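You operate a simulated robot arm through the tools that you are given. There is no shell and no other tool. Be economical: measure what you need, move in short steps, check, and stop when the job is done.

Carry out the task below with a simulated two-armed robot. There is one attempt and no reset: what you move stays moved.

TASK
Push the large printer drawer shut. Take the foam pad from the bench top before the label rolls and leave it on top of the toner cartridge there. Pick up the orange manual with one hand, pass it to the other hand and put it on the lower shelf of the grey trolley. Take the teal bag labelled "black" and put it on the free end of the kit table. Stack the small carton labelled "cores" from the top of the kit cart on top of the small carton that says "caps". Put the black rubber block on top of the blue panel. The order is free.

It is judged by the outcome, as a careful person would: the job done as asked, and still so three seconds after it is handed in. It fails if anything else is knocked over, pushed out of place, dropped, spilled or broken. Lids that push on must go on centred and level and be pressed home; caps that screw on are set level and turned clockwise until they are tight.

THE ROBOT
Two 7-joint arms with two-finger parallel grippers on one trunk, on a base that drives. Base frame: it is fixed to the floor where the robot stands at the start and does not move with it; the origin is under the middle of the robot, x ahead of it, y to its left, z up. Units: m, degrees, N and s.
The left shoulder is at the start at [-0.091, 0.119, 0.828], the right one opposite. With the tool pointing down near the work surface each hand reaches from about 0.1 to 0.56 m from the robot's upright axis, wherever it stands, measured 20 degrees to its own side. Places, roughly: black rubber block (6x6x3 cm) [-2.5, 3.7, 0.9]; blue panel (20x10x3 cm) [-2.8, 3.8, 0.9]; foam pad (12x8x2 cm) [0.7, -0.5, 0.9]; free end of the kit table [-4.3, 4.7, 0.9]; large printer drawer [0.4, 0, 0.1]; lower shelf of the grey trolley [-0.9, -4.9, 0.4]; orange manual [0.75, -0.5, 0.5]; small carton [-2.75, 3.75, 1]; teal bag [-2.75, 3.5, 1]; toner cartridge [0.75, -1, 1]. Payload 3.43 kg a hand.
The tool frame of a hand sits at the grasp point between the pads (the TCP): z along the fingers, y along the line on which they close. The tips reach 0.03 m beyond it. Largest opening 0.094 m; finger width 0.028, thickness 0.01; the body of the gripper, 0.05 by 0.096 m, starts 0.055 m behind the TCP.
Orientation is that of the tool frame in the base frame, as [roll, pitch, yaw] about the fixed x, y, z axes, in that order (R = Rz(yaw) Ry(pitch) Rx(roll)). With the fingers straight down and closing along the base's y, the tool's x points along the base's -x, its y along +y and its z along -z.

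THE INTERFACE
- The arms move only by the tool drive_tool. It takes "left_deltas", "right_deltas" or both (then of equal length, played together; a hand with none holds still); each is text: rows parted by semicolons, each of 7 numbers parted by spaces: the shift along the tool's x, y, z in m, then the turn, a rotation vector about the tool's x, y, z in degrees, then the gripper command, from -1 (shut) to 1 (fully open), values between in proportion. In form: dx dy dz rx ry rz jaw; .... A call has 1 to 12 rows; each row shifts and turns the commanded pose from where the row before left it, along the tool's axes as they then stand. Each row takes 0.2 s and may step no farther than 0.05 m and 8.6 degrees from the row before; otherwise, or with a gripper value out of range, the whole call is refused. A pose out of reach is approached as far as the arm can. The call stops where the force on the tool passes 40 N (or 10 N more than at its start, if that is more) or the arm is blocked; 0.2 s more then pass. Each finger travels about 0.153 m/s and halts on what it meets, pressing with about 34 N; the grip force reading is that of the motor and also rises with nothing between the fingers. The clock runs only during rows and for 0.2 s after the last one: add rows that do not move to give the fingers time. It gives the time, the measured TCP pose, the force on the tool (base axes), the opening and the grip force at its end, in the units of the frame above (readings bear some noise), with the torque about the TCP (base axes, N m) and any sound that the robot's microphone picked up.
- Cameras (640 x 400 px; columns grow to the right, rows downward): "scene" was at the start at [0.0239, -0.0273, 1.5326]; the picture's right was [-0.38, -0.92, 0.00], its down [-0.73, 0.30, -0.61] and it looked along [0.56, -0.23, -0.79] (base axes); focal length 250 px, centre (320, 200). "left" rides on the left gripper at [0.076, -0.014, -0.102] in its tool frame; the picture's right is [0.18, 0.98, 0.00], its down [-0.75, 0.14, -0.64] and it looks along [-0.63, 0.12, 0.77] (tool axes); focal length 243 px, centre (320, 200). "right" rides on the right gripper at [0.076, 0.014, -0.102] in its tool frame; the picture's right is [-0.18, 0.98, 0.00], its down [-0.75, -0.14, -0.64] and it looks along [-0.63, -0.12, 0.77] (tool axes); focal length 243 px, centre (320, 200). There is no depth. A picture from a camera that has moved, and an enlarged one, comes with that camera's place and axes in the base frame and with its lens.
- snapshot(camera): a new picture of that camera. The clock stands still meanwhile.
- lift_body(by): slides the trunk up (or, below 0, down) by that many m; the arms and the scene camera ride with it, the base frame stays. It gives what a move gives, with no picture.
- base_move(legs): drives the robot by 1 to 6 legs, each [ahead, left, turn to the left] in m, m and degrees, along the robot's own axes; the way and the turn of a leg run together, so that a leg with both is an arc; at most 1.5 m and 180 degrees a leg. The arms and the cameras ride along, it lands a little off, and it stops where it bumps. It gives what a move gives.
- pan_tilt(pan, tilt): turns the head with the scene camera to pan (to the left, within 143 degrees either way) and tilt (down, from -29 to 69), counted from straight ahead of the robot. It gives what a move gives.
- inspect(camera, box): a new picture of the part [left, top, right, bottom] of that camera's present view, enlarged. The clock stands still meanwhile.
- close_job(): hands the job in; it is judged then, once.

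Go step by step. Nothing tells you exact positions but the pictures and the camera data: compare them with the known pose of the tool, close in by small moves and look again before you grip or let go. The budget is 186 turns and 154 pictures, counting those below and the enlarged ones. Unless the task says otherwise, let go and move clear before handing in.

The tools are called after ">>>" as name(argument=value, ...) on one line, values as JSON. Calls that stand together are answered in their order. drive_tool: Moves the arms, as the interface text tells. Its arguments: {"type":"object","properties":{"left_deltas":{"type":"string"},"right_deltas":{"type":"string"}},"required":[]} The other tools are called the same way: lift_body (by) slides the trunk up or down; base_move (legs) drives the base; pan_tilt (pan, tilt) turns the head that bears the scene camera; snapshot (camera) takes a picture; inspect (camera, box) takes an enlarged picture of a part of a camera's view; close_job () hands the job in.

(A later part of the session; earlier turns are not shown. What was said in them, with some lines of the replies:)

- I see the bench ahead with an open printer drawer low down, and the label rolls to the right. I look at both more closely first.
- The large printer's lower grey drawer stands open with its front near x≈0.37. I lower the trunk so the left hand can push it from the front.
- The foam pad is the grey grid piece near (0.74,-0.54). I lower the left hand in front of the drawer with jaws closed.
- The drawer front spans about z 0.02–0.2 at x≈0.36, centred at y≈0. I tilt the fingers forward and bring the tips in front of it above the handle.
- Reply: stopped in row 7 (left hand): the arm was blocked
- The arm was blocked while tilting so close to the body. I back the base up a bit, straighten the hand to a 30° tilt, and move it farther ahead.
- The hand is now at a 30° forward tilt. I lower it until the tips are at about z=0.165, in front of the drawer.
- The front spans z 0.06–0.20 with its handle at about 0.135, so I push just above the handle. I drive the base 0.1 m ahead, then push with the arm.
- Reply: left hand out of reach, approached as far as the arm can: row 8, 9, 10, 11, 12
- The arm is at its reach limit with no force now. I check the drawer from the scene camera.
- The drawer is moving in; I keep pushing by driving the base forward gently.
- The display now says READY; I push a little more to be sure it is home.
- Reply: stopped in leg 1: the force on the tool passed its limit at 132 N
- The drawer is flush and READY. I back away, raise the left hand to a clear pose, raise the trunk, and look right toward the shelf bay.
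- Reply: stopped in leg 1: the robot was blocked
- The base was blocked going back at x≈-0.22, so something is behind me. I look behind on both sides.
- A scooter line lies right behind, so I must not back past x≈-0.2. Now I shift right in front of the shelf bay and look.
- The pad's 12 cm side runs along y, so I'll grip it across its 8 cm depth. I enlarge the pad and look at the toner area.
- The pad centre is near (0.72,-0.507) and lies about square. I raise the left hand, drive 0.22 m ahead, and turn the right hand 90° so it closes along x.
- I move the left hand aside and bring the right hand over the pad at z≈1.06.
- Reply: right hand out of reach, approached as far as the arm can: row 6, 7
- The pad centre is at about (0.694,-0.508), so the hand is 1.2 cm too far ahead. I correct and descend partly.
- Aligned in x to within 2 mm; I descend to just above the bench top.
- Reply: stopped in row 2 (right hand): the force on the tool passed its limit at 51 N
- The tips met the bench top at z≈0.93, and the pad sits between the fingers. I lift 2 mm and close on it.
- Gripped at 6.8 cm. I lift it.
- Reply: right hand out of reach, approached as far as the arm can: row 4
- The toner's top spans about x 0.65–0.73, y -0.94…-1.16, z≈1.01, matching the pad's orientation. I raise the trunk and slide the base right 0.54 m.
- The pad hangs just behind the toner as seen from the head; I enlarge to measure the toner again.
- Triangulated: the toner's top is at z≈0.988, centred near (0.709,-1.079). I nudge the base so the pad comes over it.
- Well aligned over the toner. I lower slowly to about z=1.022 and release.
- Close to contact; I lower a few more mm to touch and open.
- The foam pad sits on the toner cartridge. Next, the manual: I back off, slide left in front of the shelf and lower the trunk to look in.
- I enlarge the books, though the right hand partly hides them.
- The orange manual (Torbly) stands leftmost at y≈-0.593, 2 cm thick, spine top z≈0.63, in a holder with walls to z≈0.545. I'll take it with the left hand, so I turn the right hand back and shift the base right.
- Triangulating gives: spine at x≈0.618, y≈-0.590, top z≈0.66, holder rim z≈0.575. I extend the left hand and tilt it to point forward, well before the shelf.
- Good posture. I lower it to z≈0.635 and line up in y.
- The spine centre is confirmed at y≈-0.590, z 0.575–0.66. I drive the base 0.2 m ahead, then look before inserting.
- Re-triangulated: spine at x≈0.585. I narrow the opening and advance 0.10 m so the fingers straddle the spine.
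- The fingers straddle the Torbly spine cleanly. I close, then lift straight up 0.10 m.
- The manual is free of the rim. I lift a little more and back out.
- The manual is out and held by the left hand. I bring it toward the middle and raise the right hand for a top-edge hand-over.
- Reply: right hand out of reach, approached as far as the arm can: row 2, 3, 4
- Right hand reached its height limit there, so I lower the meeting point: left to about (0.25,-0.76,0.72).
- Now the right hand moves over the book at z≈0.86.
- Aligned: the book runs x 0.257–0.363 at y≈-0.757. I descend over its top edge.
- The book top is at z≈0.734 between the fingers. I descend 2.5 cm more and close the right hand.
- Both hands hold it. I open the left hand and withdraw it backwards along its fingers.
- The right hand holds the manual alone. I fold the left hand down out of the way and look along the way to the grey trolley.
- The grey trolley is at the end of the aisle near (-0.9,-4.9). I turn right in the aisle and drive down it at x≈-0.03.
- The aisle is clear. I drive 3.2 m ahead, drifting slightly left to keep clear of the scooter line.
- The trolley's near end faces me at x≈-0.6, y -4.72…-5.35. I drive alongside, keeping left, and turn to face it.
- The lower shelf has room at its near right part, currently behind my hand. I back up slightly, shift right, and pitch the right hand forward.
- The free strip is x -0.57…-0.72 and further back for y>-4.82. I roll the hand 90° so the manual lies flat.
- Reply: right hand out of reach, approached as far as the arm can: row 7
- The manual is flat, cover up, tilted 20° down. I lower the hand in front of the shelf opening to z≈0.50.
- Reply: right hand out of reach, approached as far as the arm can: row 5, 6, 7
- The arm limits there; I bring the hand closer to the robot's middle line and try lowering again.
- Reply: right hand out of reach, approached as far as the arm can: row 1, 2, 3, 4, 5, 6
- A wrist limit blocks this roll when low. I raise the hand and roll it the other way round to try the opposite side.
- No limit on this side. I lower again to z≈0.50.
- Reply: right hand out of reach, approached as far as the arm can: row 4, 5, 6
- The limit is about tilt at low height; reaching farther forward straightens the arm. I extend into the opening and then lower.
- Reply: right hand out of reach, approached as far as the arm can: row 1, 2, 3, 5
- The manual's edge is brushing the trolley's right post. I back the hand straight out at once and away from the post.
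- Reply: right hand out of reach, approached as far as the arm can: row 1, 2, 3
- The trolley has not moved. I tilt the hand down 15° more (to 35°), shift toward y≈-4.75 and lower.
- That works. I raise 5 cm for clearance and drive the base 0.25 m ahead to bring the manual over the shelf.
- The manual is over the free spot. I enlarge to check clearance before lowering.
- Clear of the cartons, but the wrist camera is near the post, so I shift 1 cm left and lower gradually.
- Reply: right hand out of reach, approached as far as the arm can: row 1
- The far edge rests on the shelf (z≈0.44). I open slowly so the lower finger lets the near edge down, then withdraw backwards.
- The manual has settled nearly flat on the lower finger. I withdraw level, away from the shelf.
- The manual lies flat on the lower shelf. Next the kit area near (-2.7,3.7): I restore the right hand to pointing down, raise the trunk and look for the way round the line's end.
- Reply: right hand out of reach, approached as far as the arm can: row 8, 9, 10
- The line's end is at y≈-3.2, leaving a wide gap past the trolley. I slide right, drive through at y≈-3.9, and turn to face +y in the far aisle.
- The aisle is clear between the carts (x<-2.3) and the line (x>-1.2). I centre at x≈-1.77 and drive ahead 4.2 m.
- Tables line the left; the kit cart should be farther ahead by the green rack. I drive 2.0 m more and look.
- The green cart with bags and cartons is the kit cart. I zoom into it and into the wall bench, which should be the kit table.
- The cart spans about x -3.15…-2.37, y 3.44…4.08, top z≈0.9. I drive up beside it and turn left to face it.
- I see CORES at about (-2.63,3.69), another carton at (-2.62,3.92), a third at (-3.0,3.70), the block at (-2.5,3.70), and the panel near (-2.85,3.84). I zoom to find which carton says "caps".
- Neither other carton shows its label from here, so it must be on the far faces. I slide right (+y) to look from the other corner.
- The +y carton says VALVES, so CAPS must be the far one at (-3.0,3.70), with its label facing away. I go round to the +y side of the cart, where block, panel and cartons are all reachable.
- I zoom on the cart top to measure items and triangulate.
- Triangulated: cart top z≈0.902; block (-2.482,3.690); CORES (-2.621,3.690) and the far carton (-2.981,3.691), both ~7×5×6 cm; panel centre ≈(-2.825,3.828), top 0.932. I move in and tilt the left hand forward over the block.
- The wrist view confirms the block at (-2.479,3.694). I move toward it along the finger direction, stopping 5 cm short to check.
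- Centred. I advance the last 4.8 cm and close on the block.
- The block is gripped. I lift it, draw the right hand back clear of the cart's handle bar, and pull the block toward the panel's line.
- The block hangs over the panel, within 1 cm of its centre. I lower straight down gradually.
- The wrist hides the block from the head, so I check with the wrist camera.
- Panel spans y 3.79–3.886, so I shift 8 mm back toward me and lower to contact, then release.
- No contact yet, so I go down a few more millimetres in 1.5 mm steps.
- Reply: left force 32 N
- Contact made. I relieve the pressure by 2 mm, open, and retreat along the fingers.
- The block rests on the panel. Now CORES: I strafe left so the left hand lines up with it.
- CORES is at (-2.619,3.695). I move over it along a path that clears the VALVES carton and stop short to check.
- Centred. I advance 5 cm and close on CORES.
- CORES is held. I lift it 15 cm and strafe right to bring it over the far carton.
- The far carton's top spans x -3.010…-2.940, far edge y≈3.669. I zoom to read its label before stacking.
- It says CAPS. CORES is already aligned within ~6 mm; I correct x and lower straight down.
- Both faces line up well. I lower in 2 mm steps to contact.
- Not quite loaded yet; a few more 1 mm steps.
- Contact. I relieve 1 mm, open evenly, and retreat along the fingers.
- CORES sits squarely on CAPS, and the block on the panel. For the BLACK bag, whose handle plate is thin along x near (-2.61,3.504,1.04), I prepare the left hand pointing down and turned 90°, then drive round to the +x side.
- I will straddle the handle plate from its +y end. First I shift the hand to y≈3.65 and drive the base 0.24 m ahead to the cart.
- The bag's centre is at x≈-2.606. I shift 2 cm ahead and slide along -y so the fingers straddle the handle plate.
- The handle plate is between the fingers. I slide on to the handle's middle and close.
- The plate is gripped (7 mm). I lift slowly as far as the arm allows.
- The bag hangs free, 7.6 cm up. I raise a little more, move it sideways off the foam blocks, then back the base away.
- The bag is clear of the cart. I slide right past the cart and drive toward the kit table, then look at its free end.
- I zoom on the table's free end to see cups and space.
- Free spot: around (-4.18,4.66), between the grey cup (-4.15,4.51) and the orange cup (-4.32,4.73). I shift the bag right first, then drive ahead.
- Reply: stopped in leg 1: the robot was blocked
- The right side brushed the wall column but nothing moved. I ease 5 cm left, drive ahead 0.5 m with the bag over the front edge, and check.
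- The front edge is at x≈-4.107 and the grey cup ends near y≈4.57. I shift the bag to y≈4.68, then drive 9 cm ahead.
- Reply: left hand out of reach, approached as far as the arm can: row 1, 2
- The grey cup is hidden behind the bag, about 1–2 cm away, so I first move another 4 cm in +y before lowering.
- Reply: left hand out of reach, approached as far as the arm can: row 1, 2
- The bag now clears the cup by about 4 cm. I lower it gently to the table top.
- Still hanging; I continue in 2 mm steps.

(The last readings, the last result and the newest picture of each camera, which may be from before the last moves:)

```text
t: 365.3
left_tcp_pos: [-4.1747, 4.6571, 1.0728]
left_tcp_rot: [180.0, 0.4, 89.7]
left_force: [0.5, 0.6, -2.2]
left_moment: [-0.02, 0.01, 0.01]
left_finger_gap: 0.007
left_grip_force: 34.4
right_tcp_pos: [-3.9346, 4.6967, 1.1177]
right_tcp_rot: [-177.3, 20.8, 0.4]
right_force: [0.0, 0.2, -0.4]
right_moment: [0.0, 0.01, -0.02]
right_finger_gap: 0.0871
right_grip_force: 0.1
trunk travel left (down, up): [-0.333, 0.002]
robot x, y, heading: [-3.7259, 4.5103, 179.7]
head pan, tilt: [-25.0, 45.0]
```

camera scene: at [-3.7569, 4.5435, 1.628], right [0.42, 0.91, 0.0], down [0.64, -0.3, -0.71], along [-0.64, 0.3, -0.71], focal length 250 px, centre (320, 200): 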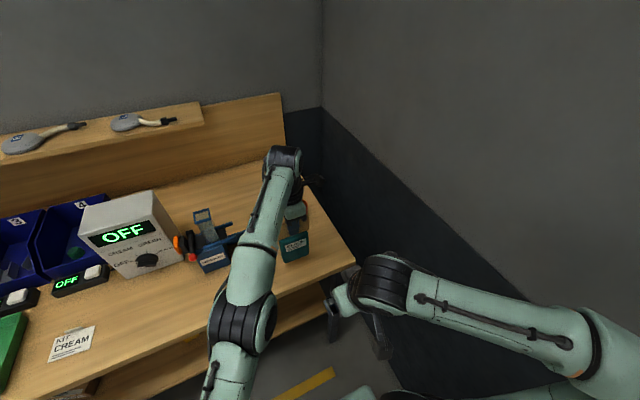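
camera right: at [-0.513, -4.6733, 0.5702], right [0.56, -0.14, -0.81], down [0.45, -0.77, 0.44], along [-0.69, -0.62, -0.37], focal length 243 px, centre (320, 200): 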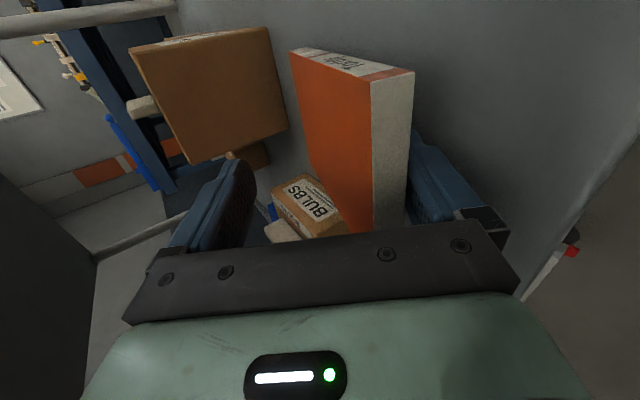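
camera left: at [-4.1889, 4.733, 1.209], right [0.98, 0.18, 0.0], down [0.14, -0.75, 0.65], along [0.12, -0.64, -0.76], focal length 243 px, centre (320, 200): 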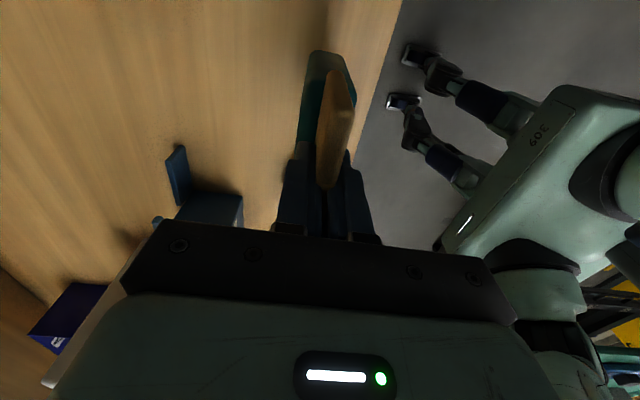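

>>> inspect(camera="scene", box=[250, 190, 340, 280])

>>> drive_tool(left_deltas="0 0 0.003 0 0 0 -1;0 0 0.002 0 0 0 -1;0 0 0.002 0 0 0 -1;0 0 0 0 0 0 -1")

```text
4.44 times, centred on (295, 235) of scene
camera zoom: at [-3.7569, 4.5436, 1.628], right [0.42, 0.91, 0.0], down [0.64, -0.3, -0.71], along [-0.64, 0.3, -0.71], focal length 1111 px, centre (431, 44)
```

zoom: 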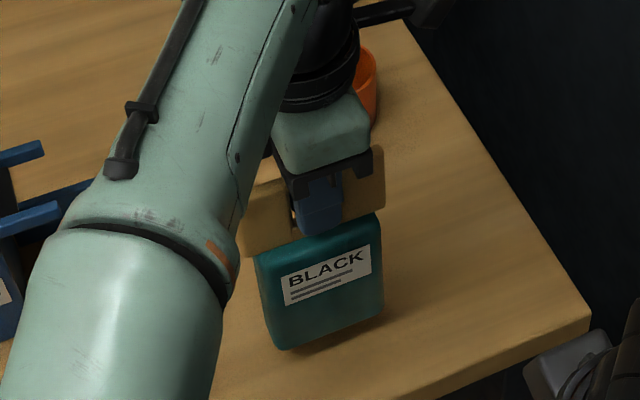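

```text
t: 366.3
left_tcp_pos: [-4.1748, 4.6575, 1.0652]
left_tcp_rot: [-180.0, 0.4, 89.7]
left_force: [-0.6, -0.6, -2.0]
left_moment: [-0.02, -0.03, 0.01]
left_finger_gap: 0.0069
left_grip_force: 33.9
right_tcp_pos: [-3.9349, 4.6975, 1.1173]
right_tcp_rot: [-177.2, 20.9, 0.4]
right_force: [0.4, 0.0, 0.7]
right_moment: [-0.03, -0.01, 0.02]
right_finger_gap: 0.0868
right_grip_force: 0.0
trunk travel left (down, up): [-0.333, 0.002]
robot x, y, heading: [-3.7267, 4.5045, 180.0]
head pan, tilt: [-25.0, 45.0]
```

A small gap remained in the shadow view and there is still no contact at 1.065. I keep lowering.

>>> drive_tool(left_deltas="0 0 0.003 0 0 0 -1;0 0 0.003 0 0 0 -1;0 0 0.002 0 0 0 -1;0 0 0 0 0 0 -1")

```text
t: 367.3
left_tcp_pos: [-4.1739, 4.656, 1.0567]
left_tcp_rot: [179.9, 0.4, 89.6]
left_force: [-1.2, -0.8, -0.6]
left_moment: [0.03, 0.01, -0.01]
left_finger_gap: 0.0067
left_grip_force: 33.8
right_tcp_pos: [-3.935, 4.6966, 1.1182]
right_tcp_rot: [-177.2, 21.0, 0.2]
right_force: [0.6, 0.6, -0.4]
right_moment: [0.0, 0.03, 0.04]
right_finger_gap: 0.0872
right_grip_force: 0.1
trunk travel left (down, up): [-0.333, 0.002]
robot x, y, heading: [-3.7275, 4.5072, 180.1]
head pan, tilt: [-25.0, 45.0]
```

The load is easing; I add 1 mm steps.

>>> drive_tool(left_deltas="0 0 0.001 0 0 0 -1;0 0 0.001 0 0 0 -1;0 0 0.001 0 0 0 -1;0 0 0 0 0 0 -1")

>>> inspect(camera="scene", box=[250, 190, 340, 280])

```text
t: 368.3
left_tcp_pos: [-4.1734, 4.6563, 1.0548]
left_tcp_rot: [-179.8, 0.2, 89.7]
left_force: [0.1, -0.6, 5.9]
left_moment: [-0.03, 0.01, -0.02]
left_finger_gap: 0.0071
left_grip_force: 34.1
right_tcp_pos: [-3.9341, 4.6972, 1.12]
right_tcp_rot: [-177.2, 20.9, 0.4]
right_force: [-0.5, -0.8, 0.0]
right_moment: [0.0, 0.0, 0.0]
right_finger_gap: 0.0872
right_grip_force: 0.1
trunk travel left (down, up): [-0.333, 0.002]
robot x, y, heading: [-3.7274, 4.5065, 179.6]
head pan, tilt: [-25.0, 45.0]
```

```text
4.44 times, centred on (295, 235) of scene
camera zoom: at [-3.7563, 4.5433, 1.628], right [0.42, 0.91, 0.0], down [0.64, -0.3, -0.71], along [-0.64, 0.3, -0.71], focal length 1111 px, centre (431, 44)
```

zoom: 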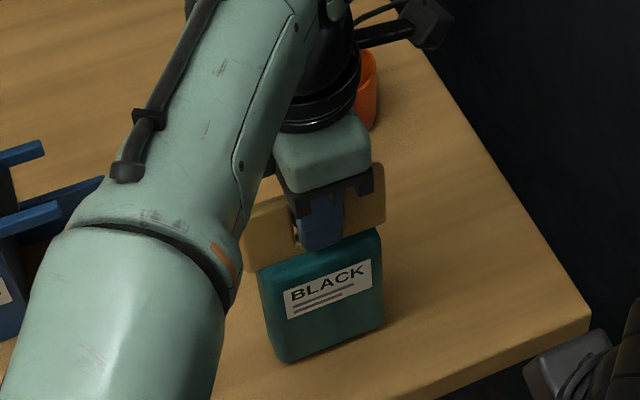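

The bag stands on the table with light contact. I open slowly and watch whether it stands.

>>> drive_tool(left_deltas="0 0 0 0 0 0 -0.8;0 0 0 0 0 0 -0.7;0 0 0 0 0 0 -0.6;0 0 0 0 0 0 -0.5;0 0 0 0 0 0 -0.5")

>>> inspect(camera="scene", box=[250, 190, 340, 280])

```text
t: 369.5
left_tcp_pos: [-4.1739, 4.6568, 1.0537]
left_tcp_rot: [-180.0, 0.5, 89.7]
left_force: [-0.7, -0.9, -0.2]
left_moment: [-0.03, -0.04, -0.05]
left_finger_gap: 0.0234
left_grip_force: 0.0
right_tcp_pos: [-3.9338, 4.6964, 1.1185]
right_tcp_rot: [-177.3, 20.9, 0.4]
right_force: [-0.7, 0.3, 0.7]
right_moment: [0.04, 0.02, 0.01]
right_finger_gap: 0.087
right_grip_force: 0.0
trunk travel left (down, up): [-0.333, 0.002]
robot x, y, heading: [-3.7262, 4.5065, 179.7]
head pan, tilt: [-25.0, 45.0]
```

```text
4.44 times, centred on (295, 235) of scene
camera zoom: at [-3.7567, 4.5436, 1.628], right [0.42, 0.91, 0.0], down [0.64, -0.3, -0.71], along [-0.64, 0.3, -0.71], focal length 1111 px, centre (431, 44)
```

zoom: 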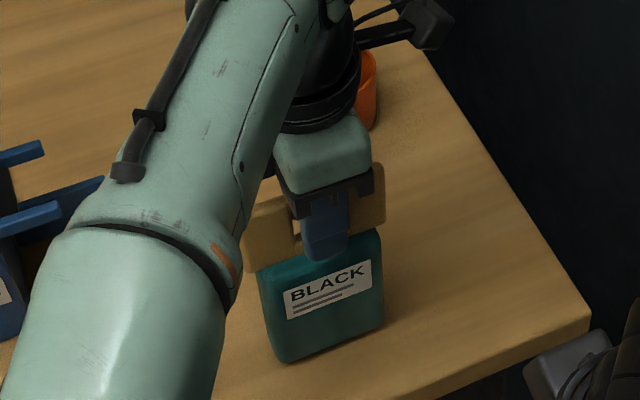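

It stands on its own. I open a bit more and rise straight up.

>>> drive_tool(left_deltas="0 0 0 0 0 0 -0.1;0 0 0 0 0 0 -0.1;0 0 -0.02 0 0 0 -0.1;0 0 -0.02 0 0 0 -0.1;0 0 -0.02 0 0 0 -0.1;0 0 0 0 0 0 -0.1")

>>> snapshot(camera="left")

>>> inspect(camera="scene", box=[240, 170, 350, 280])

```text
t: 370.9
left_tcp_pos: [-4.1713, 4.6549, 1.112]
left_tcp_rot: [179.9, 0.5, 89.6]
left_force: [0.9, 0.7, 0.1]
left_moment: [0.02, -0.03, 0.0]
left_finger_gap: 0.0423
left_grip_force: 0.0
left hand out of reach, approached as far as the arm can: row 5
right_tcp_pos: [-3.9333, 4.6968, 1.1195]
right_tcp_rot: [-177.1, 20.9, 0.3]
right_force: [-1.1, 0.2, 0.8]
right_moment: [0.01, -0.01, -0.02]
right_finger_gap: 0.0868
right_grip_force: 0.0
trunk travel left (down, up): [-0.333, 0.002]
robot x, y, heading: [-3.7268, 4.5076, 180.1]
head pan, tilt: [-25.0, 45.0]
```

```text
15 pictures are left
camera left: at [-4.1856, 4.7318, 1.2142], right [0.98, 0.18, 0.0], down [0.14, -0.75, 0.65], along [0.12, -0.64, -0.76], focal length 243 px, centre (320, 200)
```

left: 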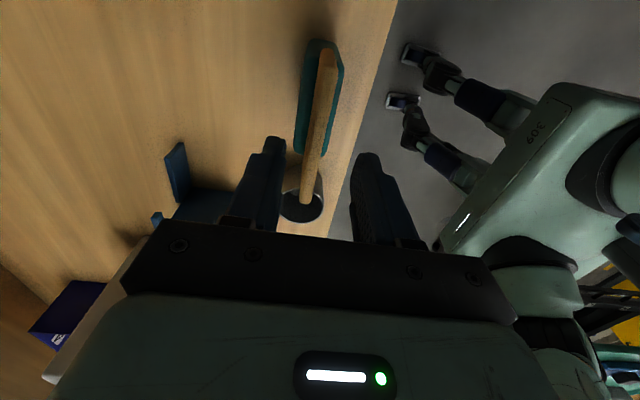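

```text
3.64 times, centred on (295, 225) of scene
camera zoom: at [-3.7568, 4.5436, 1.628], right [0.42, 0.91, 0.0], down [0.64, -0.3, -0.71], along [-0.64, 0.3, -0.71], focal length 909 px, centre (411, 109)
```

zoom: 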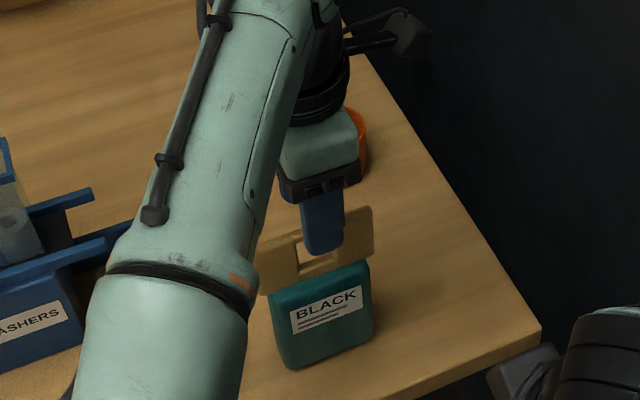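

The bag stands firmly upright. I move the hand along the plate's direction (−y) while rising, then back the base off.

>>> drive_tool(left_deltas="-0.015 0 -0.015 0 0 0 -0.1;-0.03 0 -0.015 0 0 0 -0.1;-0.04 0 -0.02 0 0 0 -0.1;-0.04 0 -0.02 0 0 0 -0.1;0 0 0 0 0 0 -0.1")

>>> base_move(legs=[[-0.3, 0, 0]])

>>> snapshot(camera="scene")

```text
t: 372.1
left_tcp_pos: [-4.1727, 4.5314, 1.1822]
left_tcp_rot: [179.9, 0.4, 89.6]
left_force: [-0.9, 0.1, 0.4]
left_moment: [0.0, -0.01, -0.03]
left_finger_gap: 0.0422
left_grip_force: 0.0
right_tcp_pos: [-3.9345, 4.6974, 1.1183]
right_tcp_rot: [-177.2, 20.9, 0.4]
right_force: [0.3, 1.2, 0.5]
right_moment: [0.0, -0.02, -0.01]
right_finger_gap: 0.0868
right_grip_force: 0.1
trunk travel left (down, up): [-0.333, 0.002]
robot x, y, heading: [-3.7328, 4.5117, 179.6]
head pan, tilt: [-25.0, 45.0]
```

```text
t: 374.1
left_tcp_pos: [-3.8747, 4.5304, 1.1825]
left_tcp_rot: [179.9, 0.5, 89.7]
left_force: [0.6, 0.0, 0.1]
left_moment: [0.0, -0.01, -0.03]
left_finger_gap: 0.0421
left_grip_force: 0.1
right_tcp_pos: [-3.6367, 4.6965, 1.1181]
right_tcp_rot: [-177.1, 20.9, 0.4]
right_force: [-0.7, -0.4, 0.5]
right_moment: [0.01, -0.02, -0.01]
right_finger_gap: 0.0871
right_grip_force: 0.0
trunk travel left (down, up): [-0.333, 0.002]
robot x, y, heading: [-3.4285, 4.5062, 179.8]
head pan, tilt: [-25.0, 45.0]
```

```text
13 pictures are left
camera scene: at [-3.46, 4.5429, 1.6282], right [0.42, 0.91, 0.0], down [0.64, -0.3, -0.71], along [-0.64, 0.3, -0.71], focal length 250 px, centre (320, 200)
```

scene: 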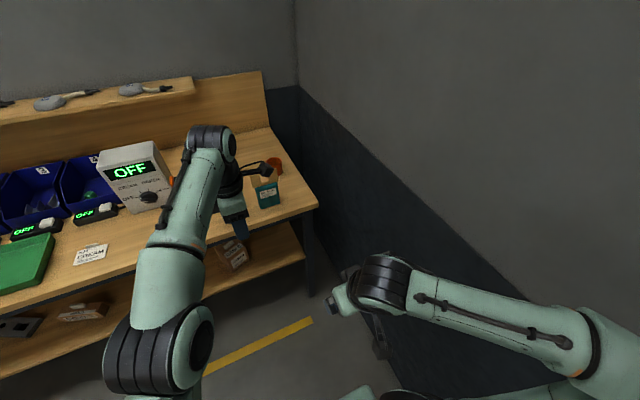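

The bag stands at the free end of the kit table. I take one last look at the cart's stacks.

>>> pan_tilt(pan=135, tilt=30)

>>> snapshot(camera="scene")

>>> inspect(camera="scene", box=[200, 120, 440, 280])

```text
t: 376.6
left_tcp_pos: [-3.875, 4.5302, 1.1827]
left_tcp_rot: [179.9, 0.3, 89.7]
left_force: [0.7, 0.2, -0.2]
left_moment: [-0.02, 0.03, 0.01]
left_finger_gap: 0.0425
left_grip_force: 0.1
right_tcp_pos: [-3.6377, 4.6978, 1.1176]
right_tcp_rot: [-177.1, 20.9, 0.5]
right_force: [0.1, 0.3, -0.3]
right_moment: [0.0, -0.01, -0.01]
right_finger_gap: 0.087
right_grip_force: 0.1
trunk travel left (down, up): [-0.333, 0.002]
robot x, y, heading: [-3.428, 4.5068, 180.2]
head pan, tilt: [135.0, 30.0]
```

```text
12 pictures are left
camera scene: at [-3.3222, 4.4444, 1.6506], right [-0.71, -0.71, 0.0], down [-0.35, 0.35, -0.87], along [0.61, -0.61, -0.5], focal length 250 px, centre (320, 200)
```

scene: 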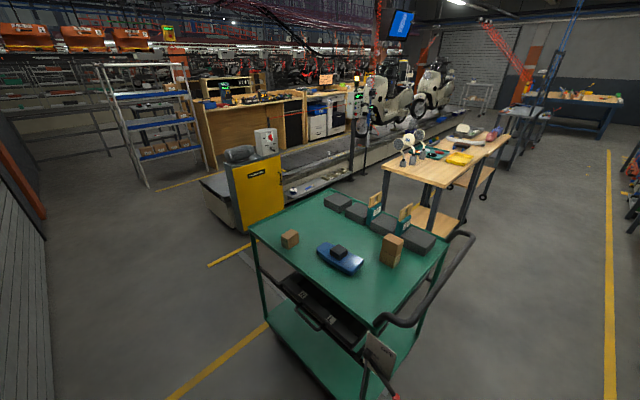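

```text
2.50 times, centred on (320, 200) of scene
camera zoom: at [-3.3222, 4.4444, 1.6506], right [-0.71, -0.71, 0.0], down [-0.35, 0.35, -0.87], along [0.61, -0.61, -0.5], focal length 625 px, centre (320, 200)
```

zoom: 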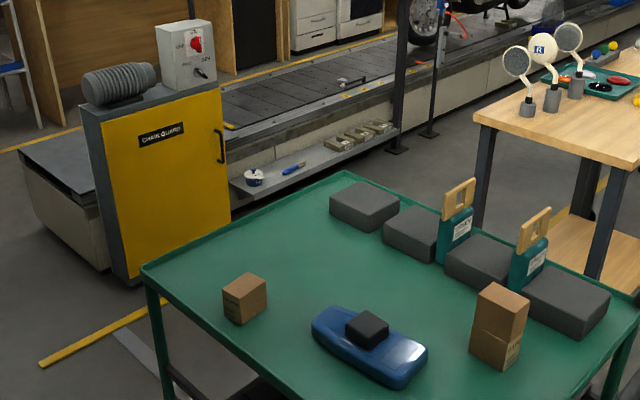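

Everything is in place: the cartons are stacked, the block is on the panel, the bag is on the kit table, and the earlier items were left as checked. I hand the job in.

>>> close_job()

```text
The job is handed in.
```

All six tasks are done and the job is handed in. I checked each one on camera as I finished it, but did not go back to re-check the drawer, the pad or the manual.

- **Printer drawer:** pushed shut, and the printer display now reads READY.
- **Foam pad:** lying on top of the toner cartridge.
- **Orange manual:** taken with the left hand, passed to the right, and laid flat on the lower shelf of the grey trolley.
- **Teal "black" bag:** standing upright at the free end of the kit table.
- **Cartons:** "cores" is stacked on "caps".
- **Rubber block:** sitting on the blue panel.

Three light contacts happened along the way: the base bumped something behind it, probably the scooter line; the manual brushed a trolley post; and the robot touched the wall by the kit table. I saw nothing move at the trolley or the wall. I looked behind after the bump but had no earlier view of the line to compare with.
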